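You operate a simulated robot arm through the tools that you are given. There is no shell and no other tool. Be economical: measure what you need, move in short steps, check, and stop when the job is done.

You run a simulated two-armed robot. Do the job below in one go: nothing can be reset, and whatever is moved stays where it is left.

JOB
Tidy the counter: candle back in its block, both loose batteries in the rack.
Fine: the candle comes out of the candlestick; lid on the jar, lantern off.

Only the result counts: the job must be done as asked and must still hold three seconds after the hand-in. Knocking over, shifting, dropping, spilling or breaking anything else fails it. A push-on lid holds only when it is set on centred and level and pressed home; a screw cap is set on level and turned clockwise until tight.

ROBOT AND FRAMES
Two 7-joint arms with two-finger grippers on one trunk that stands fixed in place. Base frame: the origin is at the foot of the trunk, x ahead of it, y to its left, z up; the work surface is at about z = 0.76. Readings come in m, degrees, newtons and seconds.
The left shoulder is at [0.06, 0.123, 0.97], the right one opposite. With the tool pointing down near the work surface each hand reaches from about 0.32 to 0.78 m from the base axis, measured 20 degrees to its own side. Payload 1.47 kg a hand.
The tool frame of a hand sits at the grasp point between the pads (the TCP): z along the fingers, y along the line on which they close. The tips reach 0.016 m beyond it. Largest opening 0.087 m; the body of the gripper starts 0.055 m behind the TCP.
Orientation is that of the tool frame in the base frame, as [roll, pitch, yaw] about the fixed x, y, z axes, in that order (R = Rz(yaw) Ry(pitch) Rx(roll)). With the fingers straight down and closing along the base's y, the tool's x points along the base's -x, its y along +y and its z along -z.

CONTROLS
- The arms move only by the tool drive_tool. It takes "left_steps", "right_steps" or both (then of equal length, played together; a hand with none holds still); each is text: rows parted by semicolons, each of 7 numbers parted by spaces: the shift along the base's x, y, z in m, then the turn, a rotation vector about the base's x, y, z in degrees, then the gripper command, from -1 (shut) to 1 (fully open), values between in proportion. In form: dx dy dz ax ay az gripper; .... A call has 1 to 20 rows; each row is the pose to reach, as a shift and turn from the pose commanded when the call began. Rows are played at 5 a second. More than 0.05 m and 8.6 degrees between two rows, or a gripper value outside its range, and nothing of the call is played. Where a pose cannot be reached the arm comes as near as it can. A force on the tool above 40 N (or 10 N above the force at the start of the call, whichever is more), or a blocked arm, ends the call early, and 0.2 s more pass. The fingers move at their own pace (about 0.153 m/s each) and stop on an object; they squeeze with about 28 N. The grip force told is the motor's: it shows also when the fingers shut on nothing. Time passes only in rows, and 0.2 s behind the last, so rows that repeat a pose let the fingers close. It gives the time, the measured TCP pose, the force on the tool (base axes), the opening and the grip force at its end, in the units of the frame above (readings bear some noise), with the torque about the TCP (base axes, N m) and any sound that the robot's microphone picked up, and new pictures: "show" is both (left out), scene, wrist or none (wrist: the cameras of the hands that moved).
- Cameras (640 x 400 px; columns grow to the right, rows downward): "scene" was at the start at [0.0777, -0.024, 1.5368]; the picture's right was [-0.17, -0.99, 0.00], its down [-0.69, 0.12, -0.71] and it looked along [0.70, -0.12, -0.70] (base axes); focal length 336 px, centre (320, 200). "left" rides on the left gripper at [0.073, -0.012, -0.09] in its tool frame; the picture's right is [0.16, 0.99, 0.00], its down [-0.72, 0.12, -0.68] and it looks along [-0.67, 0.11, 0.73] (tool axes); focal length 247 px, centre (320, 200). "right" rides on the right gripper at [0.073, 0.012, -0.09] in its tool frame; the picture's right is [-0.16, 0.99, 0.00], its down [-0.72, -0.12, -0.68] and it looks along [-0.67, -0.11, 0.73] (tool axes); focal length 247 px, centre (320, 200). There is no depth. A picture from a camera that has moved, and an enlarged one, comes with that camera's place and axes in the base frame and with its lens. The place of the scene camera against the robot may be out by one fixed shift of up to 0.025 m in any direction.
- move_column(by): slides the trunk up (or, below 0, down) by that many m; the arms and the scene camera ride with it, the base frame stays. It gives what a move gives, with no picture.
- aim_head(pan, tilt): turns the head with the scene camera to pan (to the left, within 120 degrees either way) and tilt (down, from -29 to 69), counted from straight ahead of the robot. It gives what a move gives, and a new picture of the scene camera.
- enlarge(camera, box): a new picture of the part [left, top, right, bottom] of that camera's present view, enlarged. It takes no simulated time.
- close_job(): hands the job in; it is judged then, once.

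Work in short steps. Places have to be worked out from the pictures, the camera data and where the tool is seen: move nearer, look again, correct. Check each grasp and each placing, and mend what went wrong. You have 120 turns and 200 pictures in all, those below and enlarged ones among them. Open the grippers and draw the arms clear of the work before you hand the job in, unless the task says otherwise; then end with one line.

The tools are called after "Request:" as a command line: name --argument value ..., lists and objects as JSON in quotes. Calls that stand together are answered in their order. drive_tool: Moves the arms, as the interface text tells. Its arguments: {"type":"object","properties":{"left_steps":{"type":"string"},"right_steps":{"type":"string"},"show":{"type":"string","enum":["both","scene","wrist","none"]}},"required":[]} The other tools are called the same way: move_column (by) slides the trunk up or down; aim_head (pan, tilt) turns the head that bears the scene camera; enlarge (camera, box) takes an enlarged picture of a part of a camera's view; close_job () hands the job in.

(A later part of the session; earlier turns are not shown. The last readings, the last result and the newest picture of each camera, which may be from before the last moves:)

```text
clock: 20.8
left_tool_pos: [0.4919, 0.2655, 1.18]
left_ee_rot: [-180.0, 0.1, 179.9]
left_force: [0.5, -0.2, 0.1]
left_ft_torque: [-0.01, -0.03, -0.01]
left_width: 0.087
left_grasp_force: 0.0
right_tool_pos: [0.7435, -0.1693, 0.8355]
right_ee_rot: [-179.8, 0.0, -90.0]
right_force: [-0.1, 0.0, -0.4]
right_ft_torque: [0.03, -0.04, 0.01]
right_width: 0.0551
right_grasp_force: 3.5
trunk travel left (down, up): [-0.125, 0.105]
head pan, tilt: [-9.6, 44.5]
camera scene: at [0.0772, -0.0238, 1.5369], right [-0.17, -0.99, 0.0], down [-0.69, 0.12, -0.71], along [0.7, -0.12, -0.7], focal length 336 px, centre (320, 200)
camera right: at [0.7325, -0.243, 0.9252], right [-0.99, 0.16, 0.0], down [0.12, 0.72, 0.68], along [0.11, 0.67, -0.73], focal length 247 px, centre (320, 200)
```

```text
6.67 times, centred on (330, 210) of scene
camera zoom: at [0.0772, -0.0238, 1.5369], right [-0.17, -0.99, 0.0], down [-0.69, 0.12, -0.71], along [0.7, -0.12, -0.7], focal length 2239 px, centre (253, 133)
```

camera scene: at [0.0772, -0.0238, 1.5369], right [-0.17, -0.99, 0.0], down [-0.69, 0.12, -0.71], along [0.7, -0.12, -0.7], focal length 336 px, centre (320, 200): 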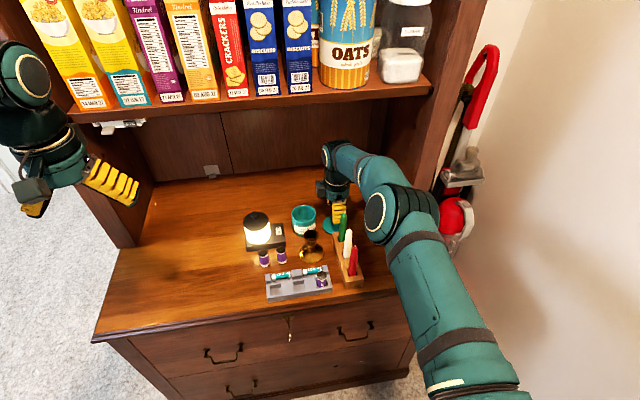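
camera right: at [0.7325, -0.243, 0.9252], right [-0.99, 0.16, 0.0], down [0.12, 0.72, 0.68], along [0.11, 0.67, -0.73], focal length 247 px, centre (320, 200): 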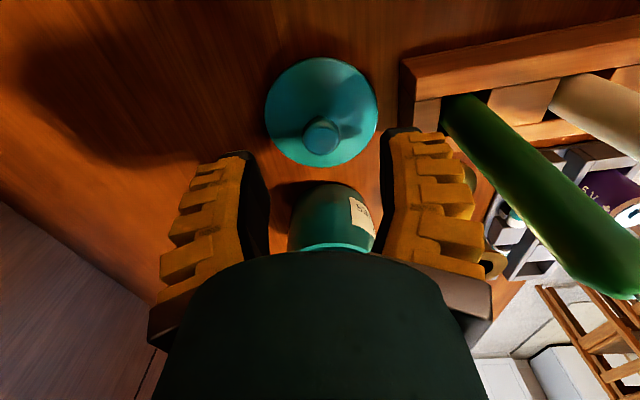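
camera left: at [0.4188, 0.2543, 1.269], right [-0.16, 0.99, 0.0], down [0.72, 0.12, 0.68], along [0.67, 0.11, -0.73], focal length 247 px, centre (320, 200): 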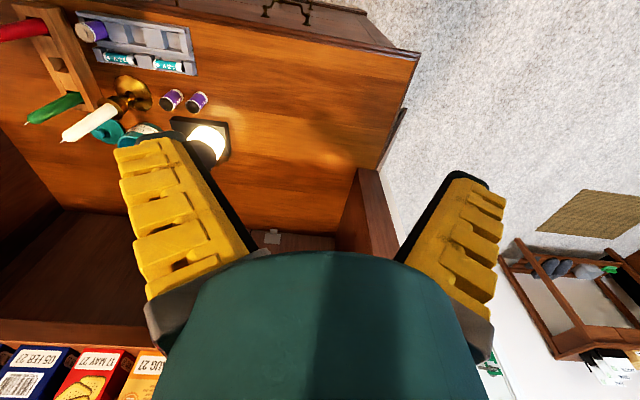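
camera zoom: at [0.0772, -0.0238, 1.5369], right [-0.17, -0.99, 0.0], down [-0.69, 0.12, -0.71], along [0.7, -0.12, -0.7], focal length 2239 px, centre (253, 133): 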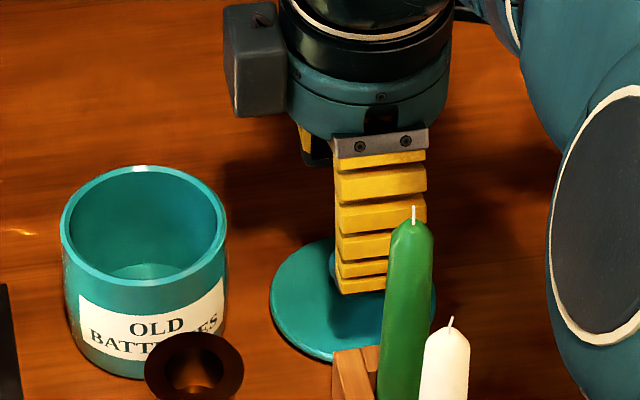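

The knob is centred between the fingers. I descend to z ≈ 0.791 and close on it.

Request:
drive_tool --right_steps "0 -0.0005 -0.02 0 0 0 0.15; 0 -0.0005 -0.035 0 0 0 0.15; 0 -0.0005 -0.044 0 0 0 0.15; 0 -0.0005 -0.044 0 0 0 -1; 0 -0.0005 -0.044 0 0 0 -1; 0 -0.0005 -0.044 0 0 0 -1" --show "wrist"

Request:
enlarge --camera "scene" --box '[290, 180, 370, 240]'

```text
clock: 22.2
left_tool_pos: [0.4926, 0.2663, 1.179]
left_ee_rot: [-180.0, 0.1, 179.9]
left_force: [0.6, 0.5, 0.6]
left_ft_torque: [0.03, 0.02, 0.02]
left_width: 0.0871
left_grasp_force: 0.2
right_tool_pos: [0.7442, -0.1712, 0.7913]
right_ee_rot: [179.8, 0.0, -90.0]
right_force: [0.6, 0.6, 0.8]
right_ft_torque: [0.03, 0.01, -0.03]
right_width: 0.0138
right_grasp_force: 28.1
trunk travel left (down, up): [-0.125, 0.105]
head pan, tilt: [-9.6, 44.5]
camera right: at [0.7324, -0.2442, 0.8801], right [-0.99, 0.16, 0.0], down [0.12, 0.72, 0.68], along [0.11, 0.67, -0.73], focal length 247 px, centre (320, 200)
```

right: 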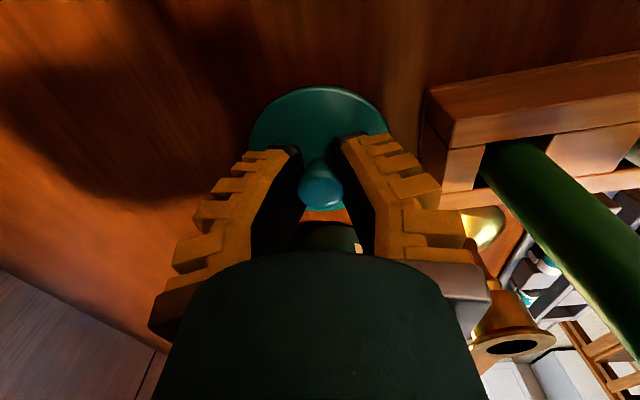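

```text
6.67 times, centred on (330, 210) of scene
camera zoom: at [0.078, -0.024, 1.5367], right [-0.17, -0.99, 0.0], down [-0.69, 0.12, -0.71], along [0.7, -0.12, -0.7], focal length 2239 px, centre (253, 133)
```

zoom: 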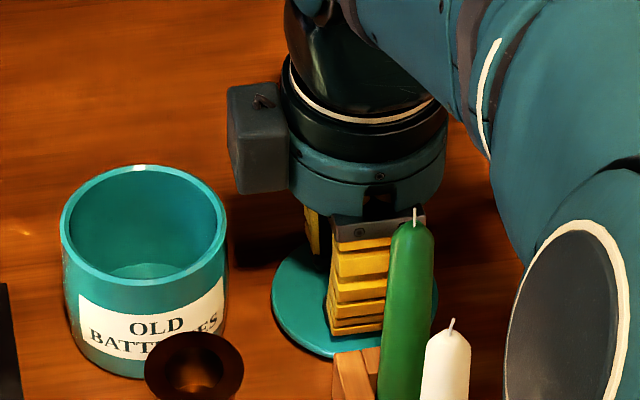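

Gripped (width 0.0138). I lift the lid and check it hangs level.

Request:
drive_tool --right_steps "0 0 0.02 0 0 0 -1; 0 0 0.04 0 0 0 -1; 0 0 0.065 0 0 0 -1; 0 0 0.09 0 0 0 -1; 0 0 0.09 0 0 0 -1" --show "wrist"

Request:
enlarge --camera "scene" --box '[290, 170, 370, 230]'

```text
clock: 23.4
left_tool_pos: [0.4914, 0.2647, 1.1797]
left_ee_rot: [180.0, 0.1, 180.0]
left_force: [-0.1, -0.3, 0.7]
left_ft_torque: [0.04, 0.01, 0.0]
left_width: 0.087
left_grasp_force: 0.0
right_tool_pos: [0.7438, -0.1705, 0.8811]
right_ee_rot: [179.9, 0.0, -90.0]
right_force: [-0.5, 0.1, 0.0]
right_ft_torque: [0.01, -0.01, 0.02]
right_width: 0.0136
right_grasp_force: 28.7
trunk travel left (down, up): [-0.125, 0.105]
head pan, tilt: [-9.6, 44.5]
camera right: at [0.7322, -0.2437, 0.971], right [-0.99, 0.16, 0.0], down [0.12, 0.72, 0.68], along [0.11, 0.67, -0.73], focal length 247 px, centre (320, 200)
```

right: 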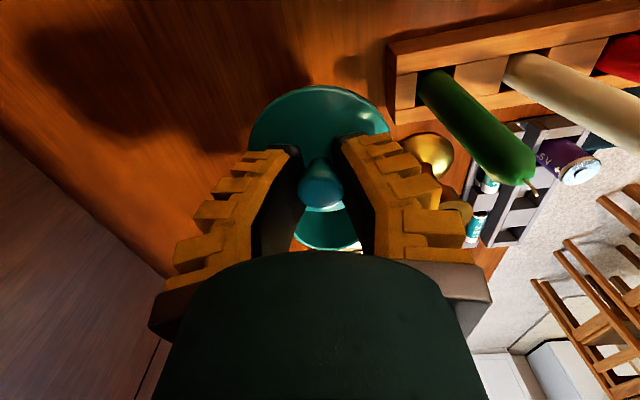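

```text
6.67 times, centred on (330, 200) of scene
camera zoom: at [0.078, -0.024, 1.5368], right [-0.17, -0.99, 0.0], down [-0.69, 0.12, -0.71], along [0.7, -0.12, -0.7], focal length 2239 px, centre (253, 200)
```

zoom: 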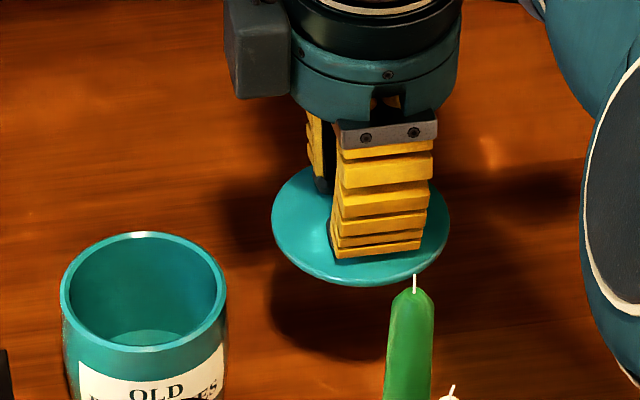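

The lid hangs level. I carry it over the jar (0.750, -0.0777), bottom about 27 mm above the rim, and check.

Request:
drive_tool --right_steps "0.002 0.03 0.005 0 0 0 -1; 0.004 0.06 0.005 0 0 0 -1; 0.006 0.085 0.005 0 0 0 -1; 0.006 0.0925 0 0 0 0 -1; 0.006 0.0925 -0.01 0 0 0 -1; 0.006 0.0925 -0.01 0 0 0 -1" --show "wrist"

Request:
enlarge --camera "scene" --box '[270, 180, 340, 240]'

```text
clock: 24.8
left_tool_pos: [0.4922, 0.2652, 1.1793]
left_ee_rot: [-179.9, 0.1, 180.0]
left_force: [-0.2, 0.2, -0.4]
left_ft_torque: [-0.02, 0.01, 0.0]
left_width: 0.0873
left_grasp_force: 0.1
right_tool_pos: [0.7496, -0.0783, 0.872]
right_ee_rot: [-180.0, 0.0, -89.9]
right_force: [-0.7, 0.2, -0.5]
right_ft_torque: [-0.02, -0.05, 0.0]
right_width: 0.0133
right_grasp_force: 28.4
trunk travel left (down, up): [-0.125, 0.105]
head pan, tilt: [-9.6, 44.5]
camera right: at [0.7383, -0.1517, 0.9608], right [-0.99, 0.16, 0.0], down [0.12, 0.72, 0.68], along [0.11, 0.67, -0.73], focal length 247 px, centre (320, 200)
```

right: 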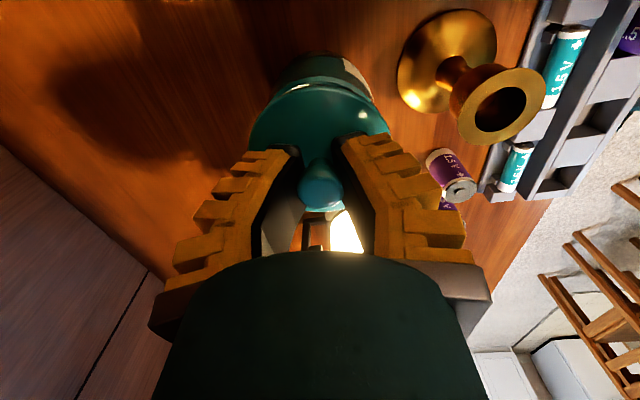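

```text
6.67 times, centred on (305, 210) of scene
camera zoom: at [0.0776, -0.024, 1.5368], right [-0.17, -0.99, 0.0], down [-0.69, 0.12, -0.71], along [0.7, -0.12, -0.7], focal length 2239 px, centre (420, 133)
```

zoom: 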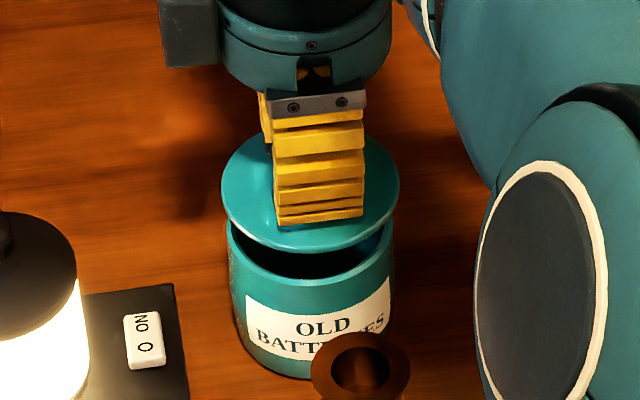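

The lid is centred over the jar. I lower it slowly and watch for contact.

Request:
drive_tool --right_steps "0 0 -0.006 0 0 0 -1; 0 0 -0.012 0 0 0 -1; 0 0 -0.015 0 0 0 -1; 0 0 -0.018 0 0 0 -1" --show "wrist"

Request:
enlarge --camera "scene" --box '[270, 180, 340, 240]'

```text
clock: 25.8
left_tool_pos: [0.4916, 0.2659, 1.1798]
left_ee_rot: [-179.9, 0.0, 179.9]
left_force: [0.2, 0.0, 0.0]
left_ft_torque: [-0.02, 0.0, 0.01]
left_width: 0.0868
left_grasp_force: 0.0
right_tool_pos: [0.7492, -0.0787, 0.854]
right_ee_rot: [180.0, 0.0, -90.0]
right_force: [0.5, -0.5, -1.4]
right_ft_torque: [0.0, 0.01, 0.02]
right_width: 0.0133
right_grasp_force: 27.4
trunk travel left (down, up): [-0.125, 0.105]
head pan, tilt: [-9.6, 44.5]
camera right: at [0.7388, -0.1519, 0.9429], right [-0.99, 0.16, 0.0], down [0.12, 0.72, 0.68], along [0.11, 0.67, -0.73], focal length 247 px, centre (320, 200)
```

right: 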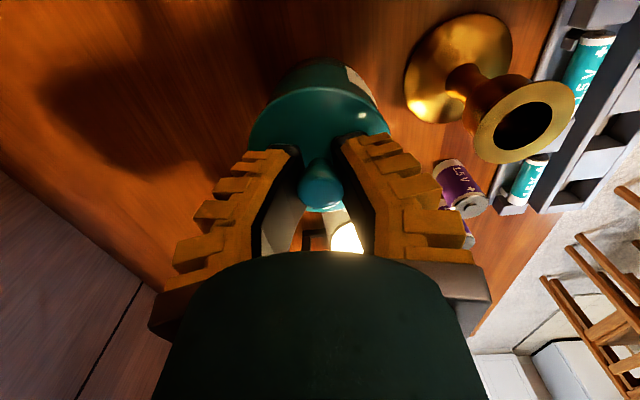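

```text
6.67 times, centred on (305, 210) of scene
camera zoom: at [0.0779, -0.024, 1.5368], right [-0.17, -0.99, 0.0], down [-0.69, 0.12, -0.71], along [0.7, -0.12, -0.7], focal length 2239 px, centre (420, 133)
```

zoom: 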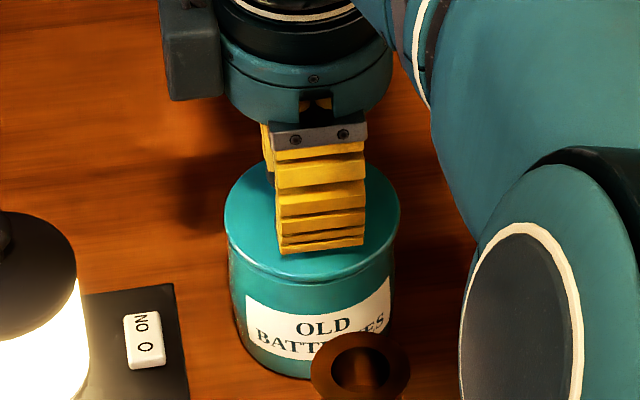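

Nearly touching and centred. I continue downward in 2 mm steps.

Request:
drive_tool --right_steps "0.0003 0.0003 -0.002 0 0 0 -1; 0.0003 0.0003 -0.004 0 0 0 -1; 0.0003 0.0003 -0.006 0 0 0 -1" --show "none"

Request:
enlarge --camera "scene" --box '[270, 180, 340, 240]'

```text
clock: 26.6
left_tool_pos: [0.4904, 0.2654, 1.1791]
left_ee_rot: [179.9, 0.0, -180.0]
left_force: [-0.2, -0.8, 0.2]
left_ft_torque: [0.01, -0.02, -0.02]
left_width: 0.087
left_grasp_force: 0.0
right_tool_pos: [0.7505, -0.0783, 0.8487]
right_ee_rot: [-179.8, 0.0, -90.0]
right_force: [-1.2, 2.5, 9.2]
right_ft_torque: [-0.2, 0.04, -0.01]
right_width: 0.0134
right_grasp_force: 28.6
trunk travel left (down, up): [-0.125, 0.105]
head pan, tilt: [-9.6, 44.5]
heard: snap
```

```text
6.67 times, centred on (305, 210) of scene
camera zoom: at [0.0766, -0.0236, 1.537], right [-0.17, -0.99, 0.0], down [-0.69, 0.12, -0.71], along [0.7, -0.12, -0.7], focal length 2239 px, centre (420, 133)
```

zoom: 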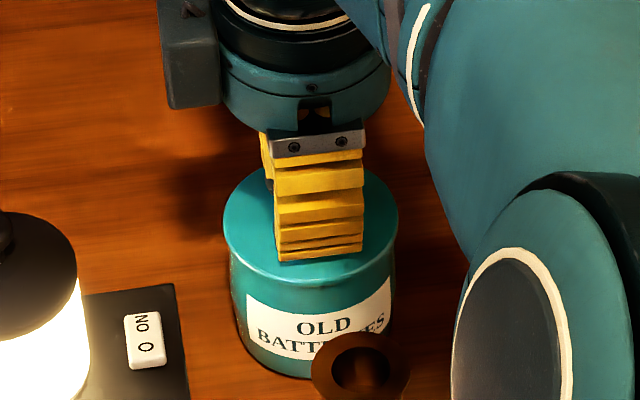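

A snap was heard: the lid seats. I press slightly further to make sure it's home.

Request:
drive_tool --right_steps "0 0 -0.001 0 0 0 -1; 0 0 -0.002 0 0 0 -1; 0 0 -0.002 0 0 0 -1" --show "none"

```text
clock: 27.4
left_tool_pos: [0.4912, 0.2665, 1.18]
left_ee_rot: [180.0, 0.1, 180.0]
left_force: [0.4, 0.2, -0.7]
left_ft_torque: [0.01, -0.04, -0.02]
left_width: 0.087
left_grasp_force: 0.1
right_tool_pos: [0.7483, -0.0775, 0.8477]
right_ee_rot: [-179.8, 0.0, -90.0]
right_force: [0.8, 6.8, 14.6]
right_ft_torque: [0.01, 0.13, -0.01]
right_width: 0.0148
right_grasp_force: 27.5
trunk travel left (down, up): [-0.125, 0.105]
head pan, tilt: [-9.6, 44.5]
```

Seated firmly. I relieve the pressure, open, and rise.

Request:
drive_tool --right_steps "0 0 0.002 0 0 0 -1; 0 0 0.002 0 0 0 0.15; 0 0 0.002 0 0 0 0.15; 0 0 0.002 0 0 0 0.15; 0 0 0.03 0 0 0 0.15; 0 0 0.07 0 0 0 0.15; 0 0 0.11 0 0 0 0.15; 0 -0.03 0.13 0 0 0 0.15; 0 -0.03 0.13 0 0 0 0.15" --show "wrist"

Request:
enlarge --camera "scene" --box '[230, 180, 350, 280]'

Request:
enlarge --camera "right" --box '[200, 0, 440, 180]'

```text
clock: 29.4
left_tool_pos: [0.4905, 0.2664, 1.1797]
left_ee_rot: [179.9, 0.0, -180.0]
left_force: [0.1, 0.5, 0.0]
left_ft_torque: [-0.05, 0.01, 0.0]
left_width: 0.0871
left_grasp_force: 0.0
right_tool_pos: [0.7493, -0.1095, 0.9757]
right_ee_rot: [180.0, -0.1, -90.1]
right_force: [0.4, -0.8, -1.1]
right_ft_torque: [0.03, 0.0, 0.02]
right_width: 0.0551
right_grasp_force: 4.0
trunk travel left (down, up): [-0.125, 0.105]
head pan, tilt: [-9.6, 44.5]
camera right: at [0.7395, -0.1815, 1.0658], right [-0.99, 0.16, 0.0], down [0.12, 0.72, 0.68], along [0.11, 0.67, -0.73], focal length 247 px, centre (320, 200)
```

right: 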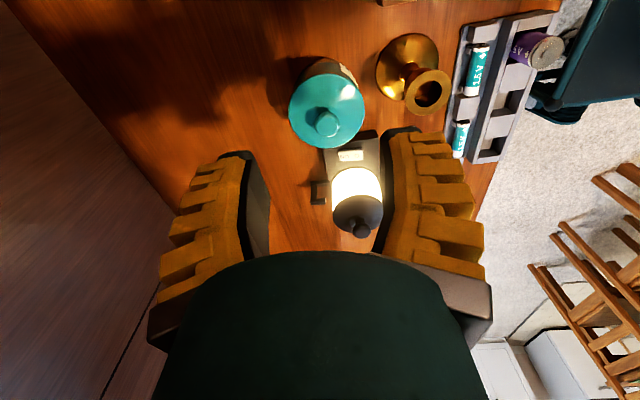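

```text
4.00 times, centred on (290, 230) of scene
camera zoom: at [0.0777, -0.0232, 1.5368], right [-0.17, -0.99, 0.0], down [-0.69, 0.12, -0.71], along [0.7, -0.12, -0.7], focal length 1344 px, centre (440, 80)
```

zoom: 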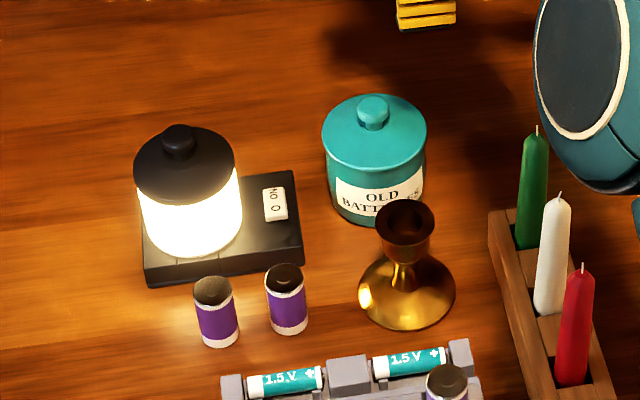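

```text
2.22 times, centred on (320, 90) of right
camera zoom: at [0.7395, -0.1815, 1.0658], right [-0.99, 0.16, 0.0], down [0.12, 0.72, 0.68], along [0.11, 0.67, -0.73], focal length 549 px, centre (320, 444)
```

zoom: 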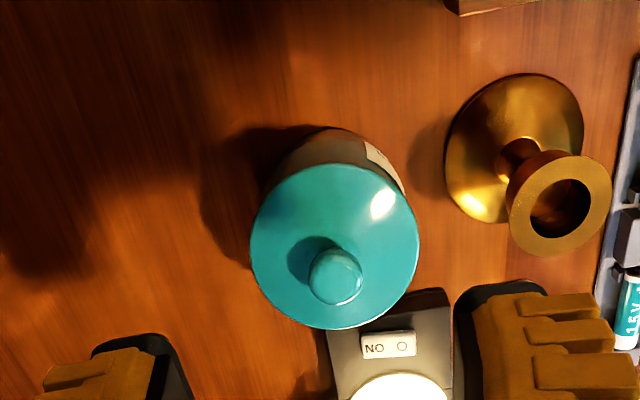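

The lid sits level on the jar. Next the lantern switch: triangulated, its "O" end is at about (0.721, -0.002, 0.79). I turn the hand back to the default yaw at height and approach above it with a small opening, so that only the +y fingertip will press.

Request:
drive_tool --right_steps "-0.004 0.008 0.01 0 0 -8.2 -0.29; -0.008 0.016 0.02 0 0 -16.4 -0.29; -0.012 0.024 0.02 0 0 -24.6 -0.29; -0.016 0.032 0.02 0 0 -32.8 -0.29; -0.02 0.04 0.02 0 0 -41 -0.29; -0.024 0.048 0.02 0 0 -49.2 -0.29; -0.028 0.056 0.02 0 0 -57.4 -0.29; -0.032 0.064 0.02 0 0 -65.6 -0.29; -0.036 0.072 0.02 0 0 -73.8 -0.29; -0.04 0.08 0.02 0 0 -82 -0.29; -0.044 0.0875 0.02 0 0 -90 -0.29; -0.044 0.0875 0.02 0 0 -90 -0.29" --show "wrist"

Request:
enlarge --camera "right" --box '[240, 30, 440, 180]'

```text
clock: 32.0
left_tool_pos: [0.4914, 0.2659, 1.1795]
left_ee_rot: [-179.9, 0.1, 180.0]
left_force: [0.4, -0.4, -0.1]
left_ft_torque: [0.02, -0.03, 0.01]
left_width: 0.0871
left_grasp_force: 0.1
right_tool_pos: [0.7038, -0.0191, 0.9956]
right_ee_rot: [-180.0, 0.0, 180.0]
right_force: [0.3, -0.9, -0.8]
right_ft_torque: [0.01, -0.02, -0.02]
right_width: 0.037
right_grasp_force: 4.2
trunk travel left (down, up): [-0.125, 0.105]
head pan, tilt: [-9.6, 44.5]
camera right: at [0.6332, -0.0089, 1.0845], right [0.16, 0.99, 0.0], down [0.72, -0.12, 0.68], along [0.67, -0.11, -0.73], focal length 247 px, centre (320, 200)
```

right: 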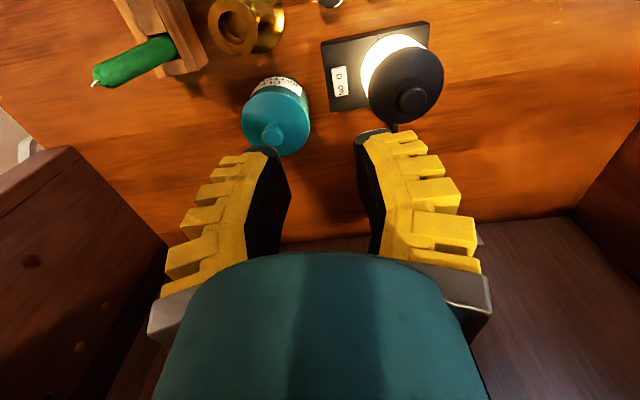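

```text
2.67 times, centred on (340, 105) of right
camera zoom: at [0.6332, -0.0089, 1.0845], right [0.16, 0.99, 0.0], down [0.72, -0.12, 0.68], along [0.67, -0.11, -0.73], focal length 659 px, centre (267, 453)
```

zoom: 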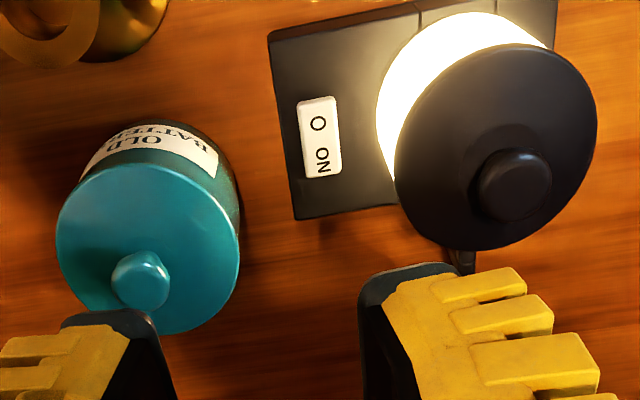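

The lantern cap (z ≈ 0.864, 0.887 at the knob) is close to where the gripper body would be, so I use a small 5° lean toward −y and a narrow opening. I lower to z ≈ 0.835 and inspect clearances.

Request:
drive_tool --right_steps "-0.001 -0.0057 -0.03 5 0 0 -0.7; -0.001 -0.0057 -0.06 5 0 0 -0.7; -0.001 -0.0057 -0.09 5 0 0 -0.7; -0.001 -0.0057 -0.12 5 0 0 -0.7; -0.001 -0.0057 -0.145 5 0 0 -0.7; -0.001 -0.0057 -0.145 5 0 0 -0.7" --show "wrist"

Request:
enlarge --camera "scene" --box '[240, 180, 340, 260]'

```text
clock: 33.4
left_tool_pos: [0.4908, 0.2647, 1.1794]
left_ee_rot: [-179.9, 0.1, -180.0]
left_force: [0.2, -1.0, -1.0]
left_ft_torque: [0.03, -0.01, 0.0]
left_width: 0.0871
left_grasp_force: 0.0
right_tool_pos: [0.7032, -0.0274, 0.8497]
right_ee_rot: [175.0, 0.1, 180.0]
right_force: [-0.5, 0.6, -0.3]
right_ft_torque: [-0.02, -0.02, 0.0]
right_width: 0.0196
right_grasp_force: 4.6
trunk travel left (down, up): [-0.125, 0.105]
head pan, tilt: [-9.6, 44.5]
camera right: at [0.6325, -0.0229, 0.9403], right [0.16, 0.98, 0.09], down [0.72, -0.17, 0.67], along [0.67, -0.04, -0.74], focal length 247 px, centre (320, 200)
```

right: 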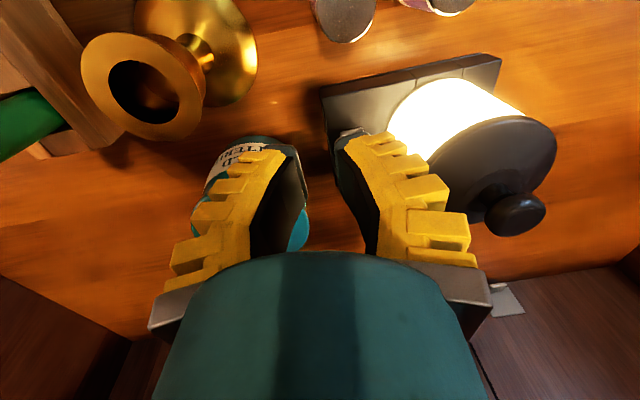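

```text
5.00 times, centred on (290, 220) of scene
camera zoom: at [0.0774, -0.0238, 1.5369], right [-0.17, -0.99, 0.0], down [-0.69, 0.12, -0.71], along [0.7, -0.12, -0.7], focal length 1680 px, centre (470, 100)
```

zoom: 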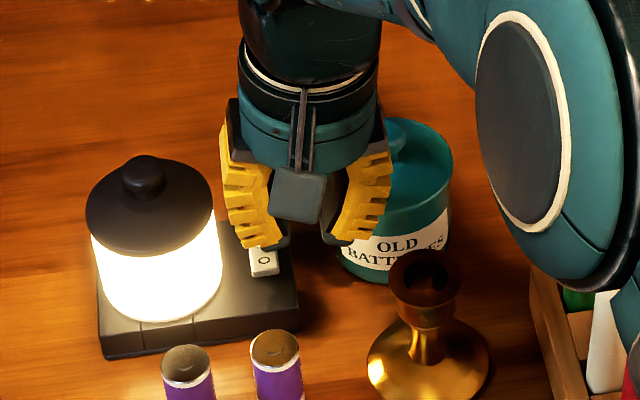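

Clearance to the lantern is about 5 mm and the tip is above the O end. I shift 2 mm to +y and lower toward the switch.

Request:
drive_tool --right_steps "0 0.002 -0.015 0 0 0 -0.7; 0 0.002 -0.025 0 0 0 -0.7; 0 0.002 -0.033 0 0 0 -0.7; 0 0.002 -0.033 0 0 0 -0.7" --show "none"

Request:
enlarge --camera "scene" --box '[240, 180, 340, 260]'

Request:
enlarge --camera "right" --box '[240, 30, 480, 210]'

```text
clock: 33.9
left_tool_pos: [0.4899, 0.2658, 1.1788]
left_ee_rot: [180.0, 0.0, 180.0]
left_force: [1.3, 0.7, 0.2]
left_ft_torque: [0.03, 0.04, -0.01]
left_width: 0.087
left_grasp_force: 0.1
right_tool_pos: [0.7078, -0.0216, 0.8437]
right_ee_rot: [174.6, 0.8, -179.9]
right_force: [-12.6, 0.7, 22.4]
right_ft_torque: [-0.71, -0.15, -0.38]
right_width: 0.0156
right_grasp_force: 6.3
trunk travel left (down, up): [-0.125, 0.105]
head pan, tilt: [-9.6, 44.5]
stopped in row 2 (right hand): the force on the tool passed its limit at 50 N (the readings are from after the stop); the commanded pose is now the measured one
```

```text
5.00 times, centred on (290, 220) of scene
camera zoom: at [0.0754, -0.0243, 1.5371], right [-0.17, -0.99, 0.0], down [-0.69, 0.12, -0.71], along [0.7, -0.12, -0.7], focal length 1680 px, centre (470, 100)
```

zoom: 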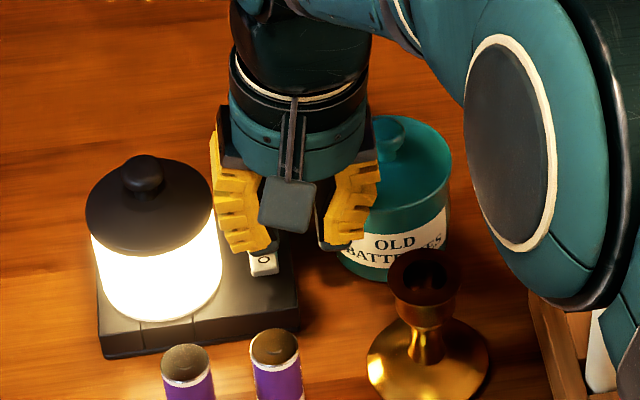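

```text
2.22 times, centred on (360, 120) of right
camera zoom: at [0.6342, -0.0181, 0.9328], right [0.16, 0.98, 0.09], down [0.71, -0.18, 0.68], along [0.68, -0.04, -0.73], focal length 549 px, centre (231, 378)
```

zoom: 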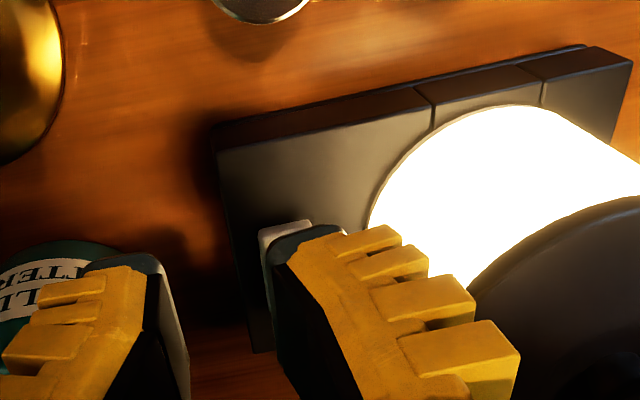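

The −y fingertip touched the lid's rim (contact point from torque ≈ (0.725, -0.054)). I raise straight up and check the jar.

Request:
drive_tool --right_steps "-0.002 0.001 0.01 0 0 0 -0.7; -0.004 0.002 0.04 0 0 0 -0.7; -0.01 0.002 0.08 0 0 0 -0.7; -0.04 0.002 0.12 -5 0 0 -0.7; -0.04 0.002 0.12 -5 0 0 -0.7" --show "none"

Request:
enlarge --camera "scene" --box '[240, 180, 340, 260]'

Request:
enlarge --camera "right" --box '[200, 0, 440, 180]'

```text
clock: 35.1
left_tool_pos: [0.4929, 0.2642, 1.1783]
left_ee_rot: [-179.9, 0.0, 179.9]
left_force: [0.2, 0.7, -0.1]
left_ft_torque: [0.01, 0.04, -0.03]
left_width: 0.0871
left_grasp_force: 0.0
right_tool_pos: [0.6692, -0.0213, 0.9583]
right_ee_rot: [179.7, 0.5, 179.9]
right_force: [-0.4, 0.3, -0.3]
right_ft_torque: [0.03, 0.0, 0.01]
right_width: 0.0197
right_grasp_force: 4.5
trunk travel left (down, up): [-0.125, 0.105]
head pan, tilt: [-9.6, 44.5]
```

```text
5.00 times, centred on (290, 220) of scene
camera zoom: at [0.0793, -0.0245, 1.5366], right [-0.17, -0.99, 0.0], down [-0.69, 0.12, -0.71], along [0.7, -0.12, -0.7], focal length 1680 px, centre (470, 100)
```

zoom: 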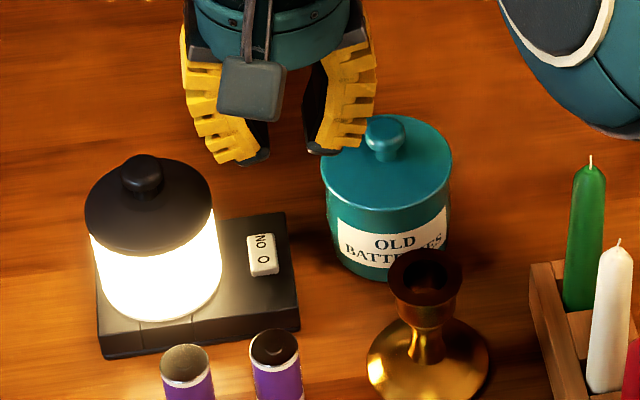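

```text
2.22 times, centred on (320, 90) of right
camera zoom: at [0.5952, -0.01, 1.0472], right [0.16, 0.99, 0.0], down [0.72, -0.12, 0.69], along [0.68, -0.11, -0.73], focal length 549 px, centre (320, 444)
```

zoom: 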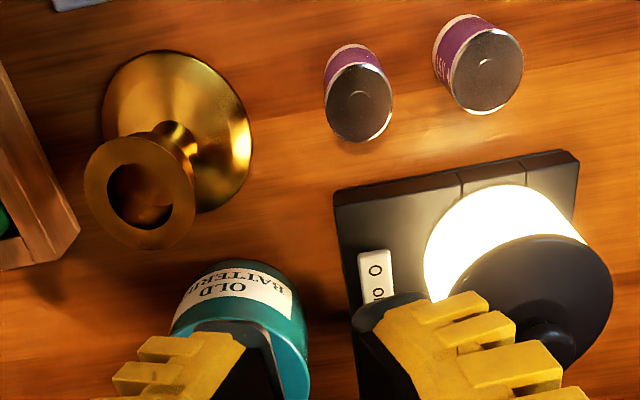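

Jar and lid appear undisturbed. A safer way: turn the hand +90° with fingers closed, so the body's long side lies along x, clear of both lantern and jar. I rotate at height first.

Request:
drive_tool --right_steps "0.004 0 0.01 0 0 8.2 -1; 0.008 0 0.02 0 0 16.4 -1; 0.012 0 0.02 0 0 24.6 -1; 0.016 0 0.02 0 0 32.8 -1; 0.02 0 0.02 0 0 41 -1; 0.024 0 0.02 0 0 49.2 -1; 0.028 0 0.02 0 0 57.4 -1; 0.032 0 0.02 0 0 65.6 -1; 0.036 0 0.02 0 0 73.8 -1; 0.04 0.002 0.02 0 0 82 -1; 0.045 0.0033 0.02 0 0 90 -1; 0.045 0.0033 0.02 0 0 90 -1" --show "wrist"

Request:
enlarge --camera "scene" --box '[240, 180, 340, 260]'

```text
clock: 37.7
left_tool_pos: [0.4919, 0.2659, 1.1804]
left_ee_rot: [-179.9, -0.1, -180.0]
left_force: [0.1, 0.0, -0.1]
left_ft_torque: [-0.02, -0.01, 0.01]
left_width: 0.0869
left_grasp_force: 0.1
right_tool_pos: [0.7125, -0.0175, 0.9796]
right_ee_rot: [179.9, 0.7, -89.9]
right_force: [-0.3, -0.8, 0.8]
right_ft_torque: [-0.02, 0.04, 0.0]
right_width: 0.0
right_grasp_force: 27.8
trunk travel left (down, up): [-0.125, 0.105]
head pan, tilt: [-9.6, 44.5]
camera right: at [0.7025, -0.0912, 1.0686], right [-0.99, 0.16, 0.01], down [0.12, 0.72, 0.69], along [0.1, 0.68, -0.73], focal length 247 px, centre (320, 200)
```

right: 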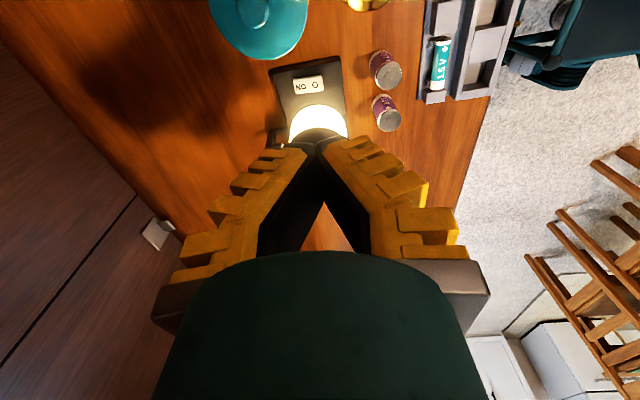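

```text
5.00 times, centred on (290, 220) of scene
camera zoom: at [0.0776, -0.024, 1.5368], right [-0.17, -0.99, 0.0], down [-0.69, 0.12, -0.71], along [0.7, -0.12, -0.7], focal length 1680 px, centre (470, 100)
```

zoom: 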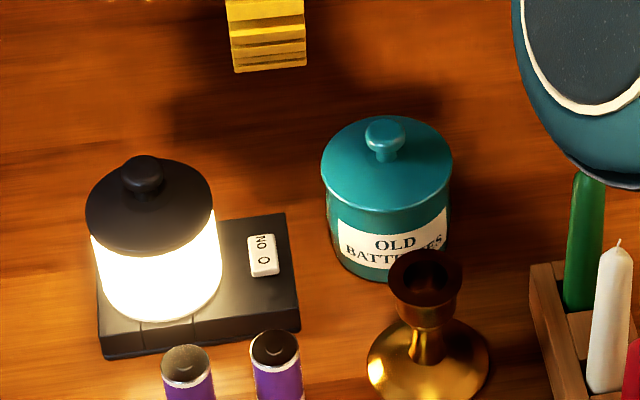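

The switch position is confirmed (O end ≈ (0.721, -0.002)). I lower in stages beside the lantern.

Request:
drive_tool --right_steps "0.0015 -0.0005 -0.04 0 0 0 -1; 0.0015 -0.0005 -0.08 0 0 0 -1; 0.0015 -0.0005 -0.12 0 0 0 -1; 0.0015 -0.0005 -0.145 0 0 0 -1; 0.0015 -0.0005 -0.145 0 0 0 -1" --show "wrist"

Request:
enlarge --camera "scene" --box '[240, 180, 340, 260]'

```text
clock: 38.9
left_tool_pos: [0.4908, 0.2665, 1.1793]
left_ee_rot: [179.9, 0.0, -180.0]
left_force: [-0.2, 0.5, -0.3]
left_ft_torque: [0.0, 0.02, 0.0]
left_width: 0.0871
left_grasp_force: 0.0
right_tool_pos: [0.7134, -0.0165, 0.8344]
right_ee_rot: [179.8, 0.5, -90.1]
right_force: [-0.4, 0.1, -0.1]
right_ft_torque: [0.01, -0.01, 0.01]
right_width: 0.0
right_grasp_force: 28.1
trunk travel left (down, up): [-0.125, 0.105]
head pan, tilt: [-9.6, 44.5]
camera right: at [0.7033, -0.091, 0.9236], right [-0.99, 0.16, 0.01], down [0.12, 0.72, 0.69], along [0.1, 0.68, -0.73], focal length 247 px, centre (320, 200)
```

right: 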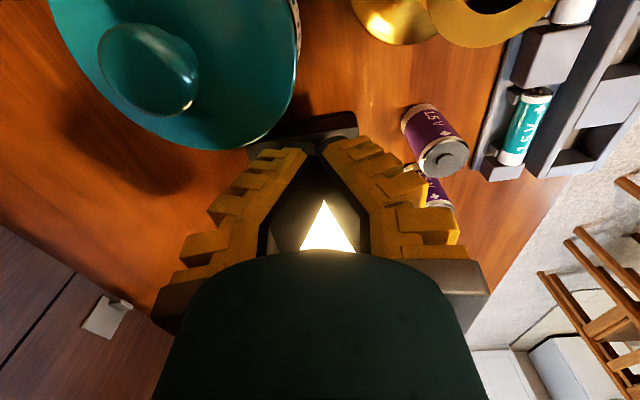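

```text
5.00 times, centred on (290, 220) of scene
camera zoom: at [0.0777, -0.0239, 1.5368], right [-0.17, -0.99, 0.0], down [-0.69, 0.12, -0.71], along [0.7, -0.12, -0.7], focal length 1680 px, centre (470, 100)
```

zoom: 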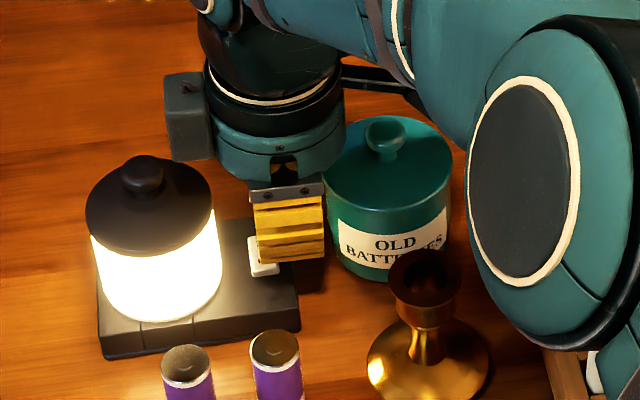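

Clearances look fine (box ~6 mm off the lantern knob and above the cap). I lower gently onto the switch's O end.

Request:
drive_tool --right_steps "0 0 -0.01 0 0 0 -1; 0 0 -0.018 0 0 0 -1; 0 0 -0.023 0 0 0 -1; 0 0 -0.026 0 0 0 -1" --show "none"

Request:
enlarge --camera "scene" --box '[240, 180, 340, 260]'

```text
clock: 39.9
left_tool_pos: [0.4903, 0.2648, 1.1788]
left_ee_rot: [-179.9, 0.0, 180.0]
left_force: [-0.1, -0.5, -0.6]
left_ft_torque: [0.01, -0.01, 0.0]
left_width: 0.087
left_grasp_force: 0.0
right_tool_pos: [0.7147, -0.0174, 0.8082]
right_ee_rot: [179.9, 0.6, -90.0]
right_force: [-0.1, -0.1, -0.2]
right_ft_torque: [0.03, -0.01, -0.04]
right_width: 0.0001
right_grasp_force: 28.0
trunk travel left (down, up): [-0.125, 0.105]
head pan, tilt: [-9.6, 44.5]
```

```text
5.00 times, centred on (290, 220) of scene
camera zoom: at [0.0778, -0.024, 1.5368], right [-0.17, -0.99, 0.0], down [-0.69, 0.12, -0.71], along [0.7, -0.12, -0.7], focal length 1680 px, centre (470, 100)
```

zoom: 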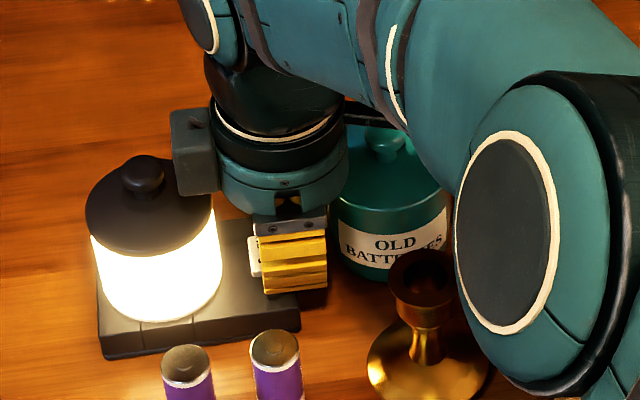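

No contact yet (tip z ≈ 0.792). Continue in 2 mm steps.

Request:
drive_tool --right_steps "0 0.001 -0.002 0 0 0 -1; 0 0.001 -0.004 0 0 0 -1; 0 0.001 -0.006 0 0 0 -1" --show "none"

Request:
enlarge --camera "scene" --box '[240, 180, 340, 260]'

```text
clock: 40.7
left_tool_pos: [0.4896, 0.2652, 1.1811]
left_ee_rot: [-179.9, 0.2, 179.9]
left_force: [-0.7, -0.5, 0.4]
left_ft_torque: [0.0, -0.03, -0.04]
left_width: 0.0872
left_grasp_force: 0.0
right_tool_pos: [0.7146, -0.0162, 0.8047]
right_ee_rot: [-180.0, 0.6, -90.1]
right_force: [-3.6, -2.2, 18.6]
right_ft_torque: [0.14, -0.16, 0.01]
right_width: 0.0
right_grasp_force: 28.5
trunk travel left (down, up): [-0.125, 0.105]
head pan, tilt: [-9.6, 44.5]
heard: click
```

```text
5.00 times, centred on (290, 220) of scene
camera zoom: at [0.0754, -0.0242, 1.5371], right [-0.17, -0.99, 0.0], down [-0.69, 0.12, -0.71], along [0.7, -0.12, -0.7], focal length 1680 px, centre (470, 100)
```

zoom: 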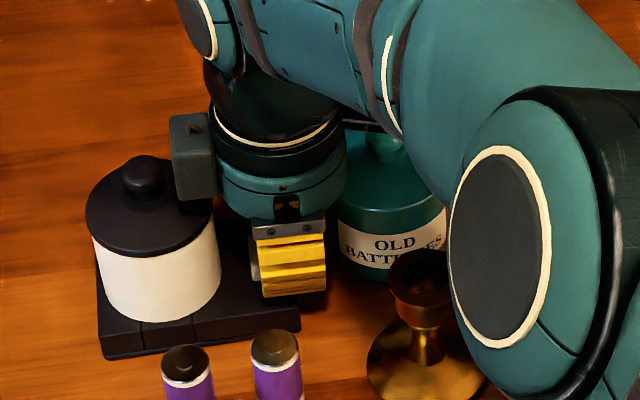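

The lantern is off (click heard). I raise straight up, then move over the rack to view it and the batteries.

Request:
drive_tool --right_steps "0 0 0.02 0 0 0 -1; 0 0 0.06 0 0 0 -1; 0 0 0.1 0 0 0 -1; 0 0 0.14 0 0 0 -1; -0.02 -0.02 0.18 0 0 0 -1; -0.06 -0.03 0.2 0 0 0 -0.5; -0.1 -0.05 0.2 0 0 0 -0.5; -0.14 -0.07 0.2 0 0 0 -0.5; -0.14 -0.07 0.2 0 0 0 -0.5" --show "both"

Request:
enlarge --camera "right" --box '[200, 0, 440, 150]'

Request:
enlarge --camera "scene" --box '[240, 200, 350, 310]'

```text
clock: 42.7
left_tool_pos: [0.4926, 0.2651, 1.1782]
left_ee_rot: [180.0, 0.0, -180.0]
left_force: [0.5, -0.2, -0.6]
left_ft_torque: [0.0, -0.01, 0.02]
left_width: 0.0871
left_grasp_force: 0.1
right_tool_pos: [0.5756, -0.088, 1.0005]
right_ee_rot: [179.8, 0.7, -90.0]
right_force: [0.2, 0.1, -0.1]
right_ft_torque: [-0.05, 0.01, -0.01]
right_width: 0.028
right_grasp_force: 4.8
trunk travel left (down, up): [-0.125, 0.105]
head pan, tilt: [-9.6, 44.5]
camera scene: at [0.0785, -0.0239, 1.5367], right [-0.17, -0.99, 0.0], down [-0.69, 0.12, -0.71], along [0.7, -0.12, -0.7], focal length 336 px, centre (320, 200)
camera right: at [0.5645, -0.161, 1.0896], right [-0.99, 0.16, 0.01], down [0.12, 0.72, 0.69], along [0.1, 0.68, -0.73], focal length 247 px, centre (320, 200)
```

scene: 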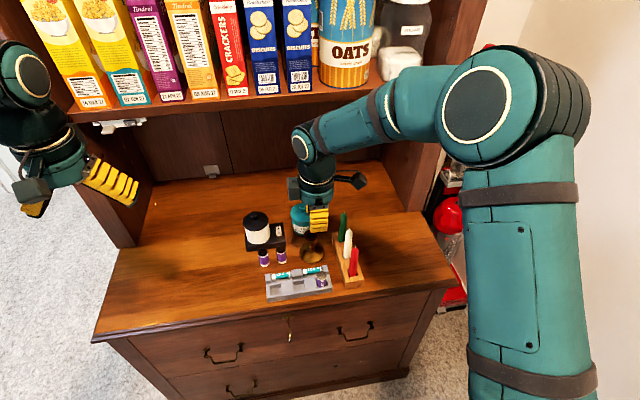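
right: 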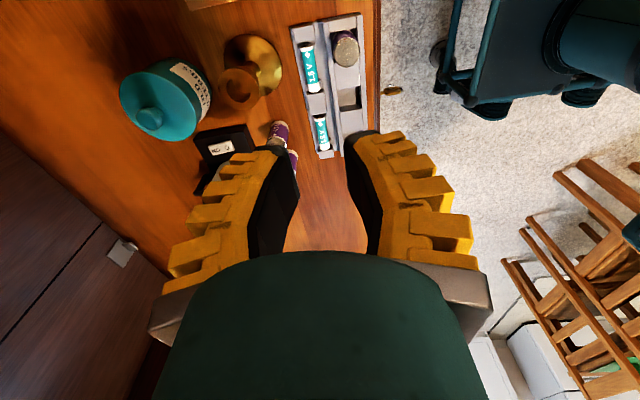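

```text
2.67 times, centred on (320, 75) of right
camera zoom: at [0.5645, -0.161, 1.0896], right [-0.99, 0.16, 0.01], down [0.12, 0.72, 0.69], along [0.1, 0.68, -0.73], focal length 659 px, centre (320, 533)
```

zoom: 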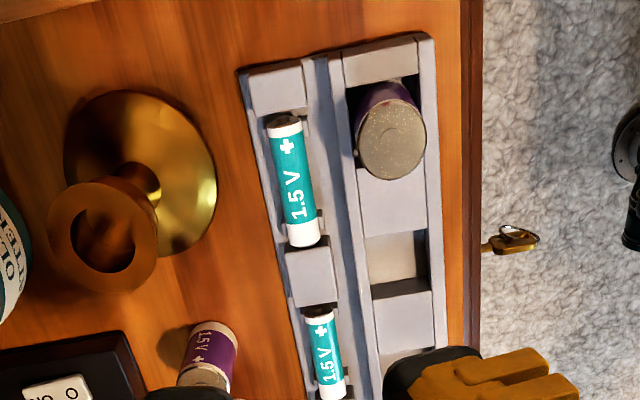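

```text
3.64 times, centred on (295, 255) of scene
camera zoom: at [0.0785, -0.0239, 1.5367], right [-0.17, -0.99, 0.0], down [-0.69, 0.12, -0.71], along [0.7, -0.12, -0.7], focal length 1221 px, centre (411, 0)
```

zoom: 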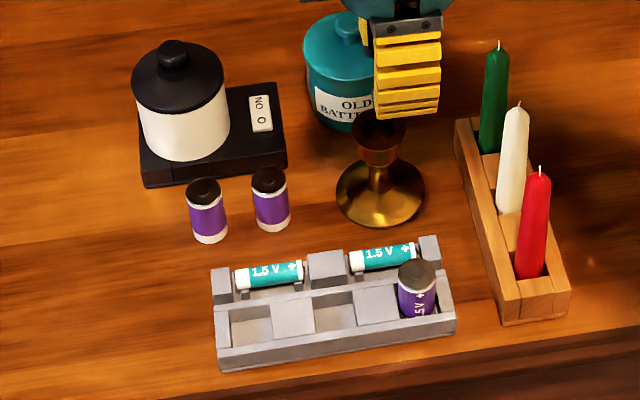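

Before picking I compare the polarity of the loose cells with the racked one.

Request:
enlarge --camera "scene" --box '[280, 240, 340, 300]'

Request:
enlarge --camera "scene" --box '[250, 235, 300, 275]'

Request:
enlarge --camera "right" --box '[250, 0, 380, 160]'

```text
6.67 times, centred on (310, 270) of scene
camera zoom: at [0.0785, -0.0239, 1.5367], right [-0.17, -0.99, 0.0], down [-0.69, 0.12, -0.71], along [0.7, -0.12, -0.7], focal length 2239 px, centre (387, -267)
```

zoom: 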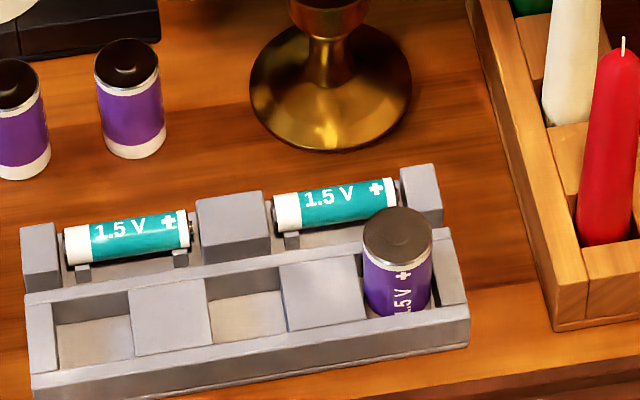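

```text
10.00 times, centred on (275, 255) of scene
camera zoom: at [0.0785, -0.0239, 1.5367], right [-0.17, -0.99, 0.0], down [-0.69, 0.12, -0.71], along [0.7, -0.12, -0.7], focal length 3359 px, centre (770, -350)
```

zoom: 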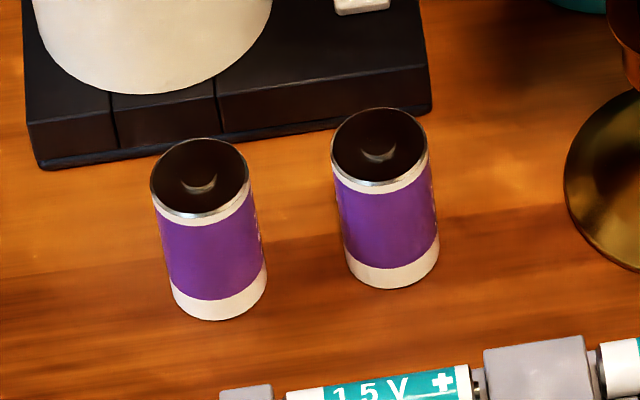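

```text
2.50 times, centred on (315, 80) of right
camera zoom: at [0.5645, -0.161, 1.0896], right [-0.99, 0.16, 0.01], down [0.12, 0.72, 0.69], along [0.1, 0.68, -0.73], focal length 617 px, centre (332, 500)
```

zoom: 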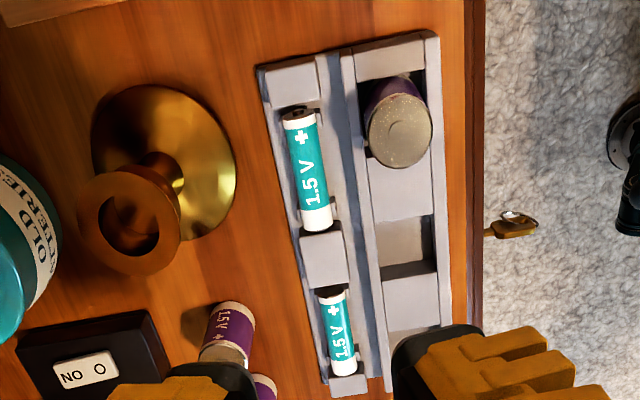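

All cells have "+" up, so they go in as they stand. I turn back to the default yaw (also removing a 0.7° tilt) and look at the rack wells squarely.

Request:
drive_tool --right_steps "-0.005 0.005 0 -0.7 0 0 -0.5; -0.01 0.01 0 -0.7 0 -8.2 -0.5; -0.015 0.015 0 -0.7 0 -16.4 -0.5; -0.02 0.02 0 -0.7 0 -24.6 -0.5; -0.025 0.025 0 -0.7 0 -32.8 -0.5; -0.03 0.03 0 -0.7 0 -41 -0.5; -0.035 0.035 0 -0.7 0 -49.2 -0.5; -0.04 0.04 0 -0.7 0 -57.4 -0.5; -0.045 0.045 0 -0.7 0 -65.6 -0.5; -0.05 0.05 0 -0.7 0 -73.8 0; -0.05 0.055 0 -0.7 0 -82 0.3; -0.05 0.055 0 -0.7 0 -90 0.3; -0.05 0.055 0 -0.7 0 -90 0.3" --show "wrist"

Request:
enlarge --camera "right" --box '[230, 30, 430, 170]'

```text
clock: 45.5
left_tool_pos: [0.4914, 0.2638, 1.1799]
left_ee_rot: [180.0, 0.0, 180.0]
left_force: [0.3, -0.4, 0.3]
left_ft_torque: [0.03, -0.01, -0.01]
left_width: 0.0871
left_grasp_force: 0.0
right_tool_pos: [0.5237, -0.0323, 1.0022]
right_ee_rot: [-179.7, 0.1, 179.9]
right_force: [0.3, 0.7, 0.0]
right_ft_torque: [0.0, -0.01, -0.01]
right_width: 0.0617
right_grasp_force: 4.1
trunk travel left (down, up): [-0.125, 0.105]
head pan, tilt: [-9.6, 44.5]
camera right: at [0.4524, -0.0193, 1.0917], right [0.16, 0.99, 0.0], down [0.72, -0.11, 0.68], along [0.67, -0.11, -0.73], focal length 247 px, centre (320, 200)
```

right: 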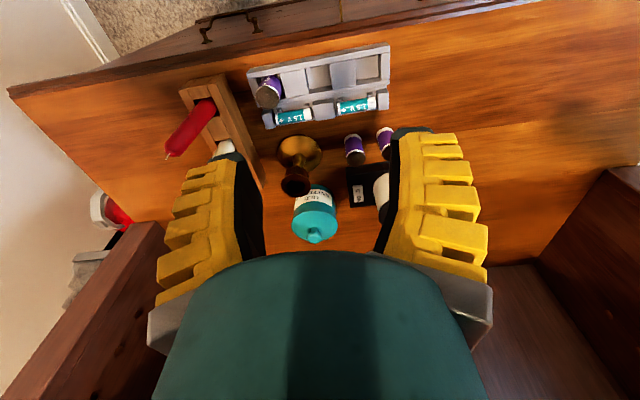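

```text
2.86 times, centred on (330, 100) of right
camera zoom: at [0.4524, -0.0193, 1.0917], right [0.16, 0.99, 0.0], down [0.72, -0.11, 0.68], along [0.67, -0.11, -0.73], focal length 706 px, centre (291, 486)
```

zoom: 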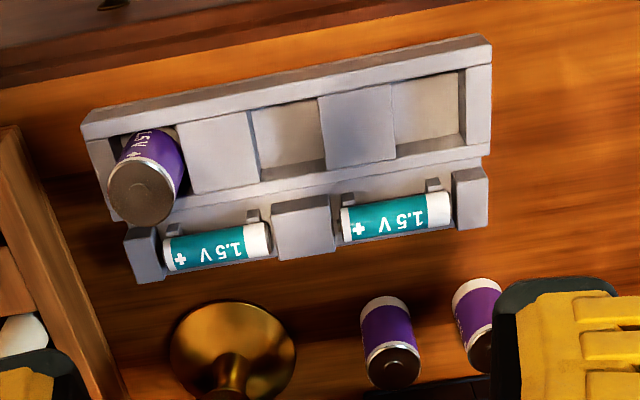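

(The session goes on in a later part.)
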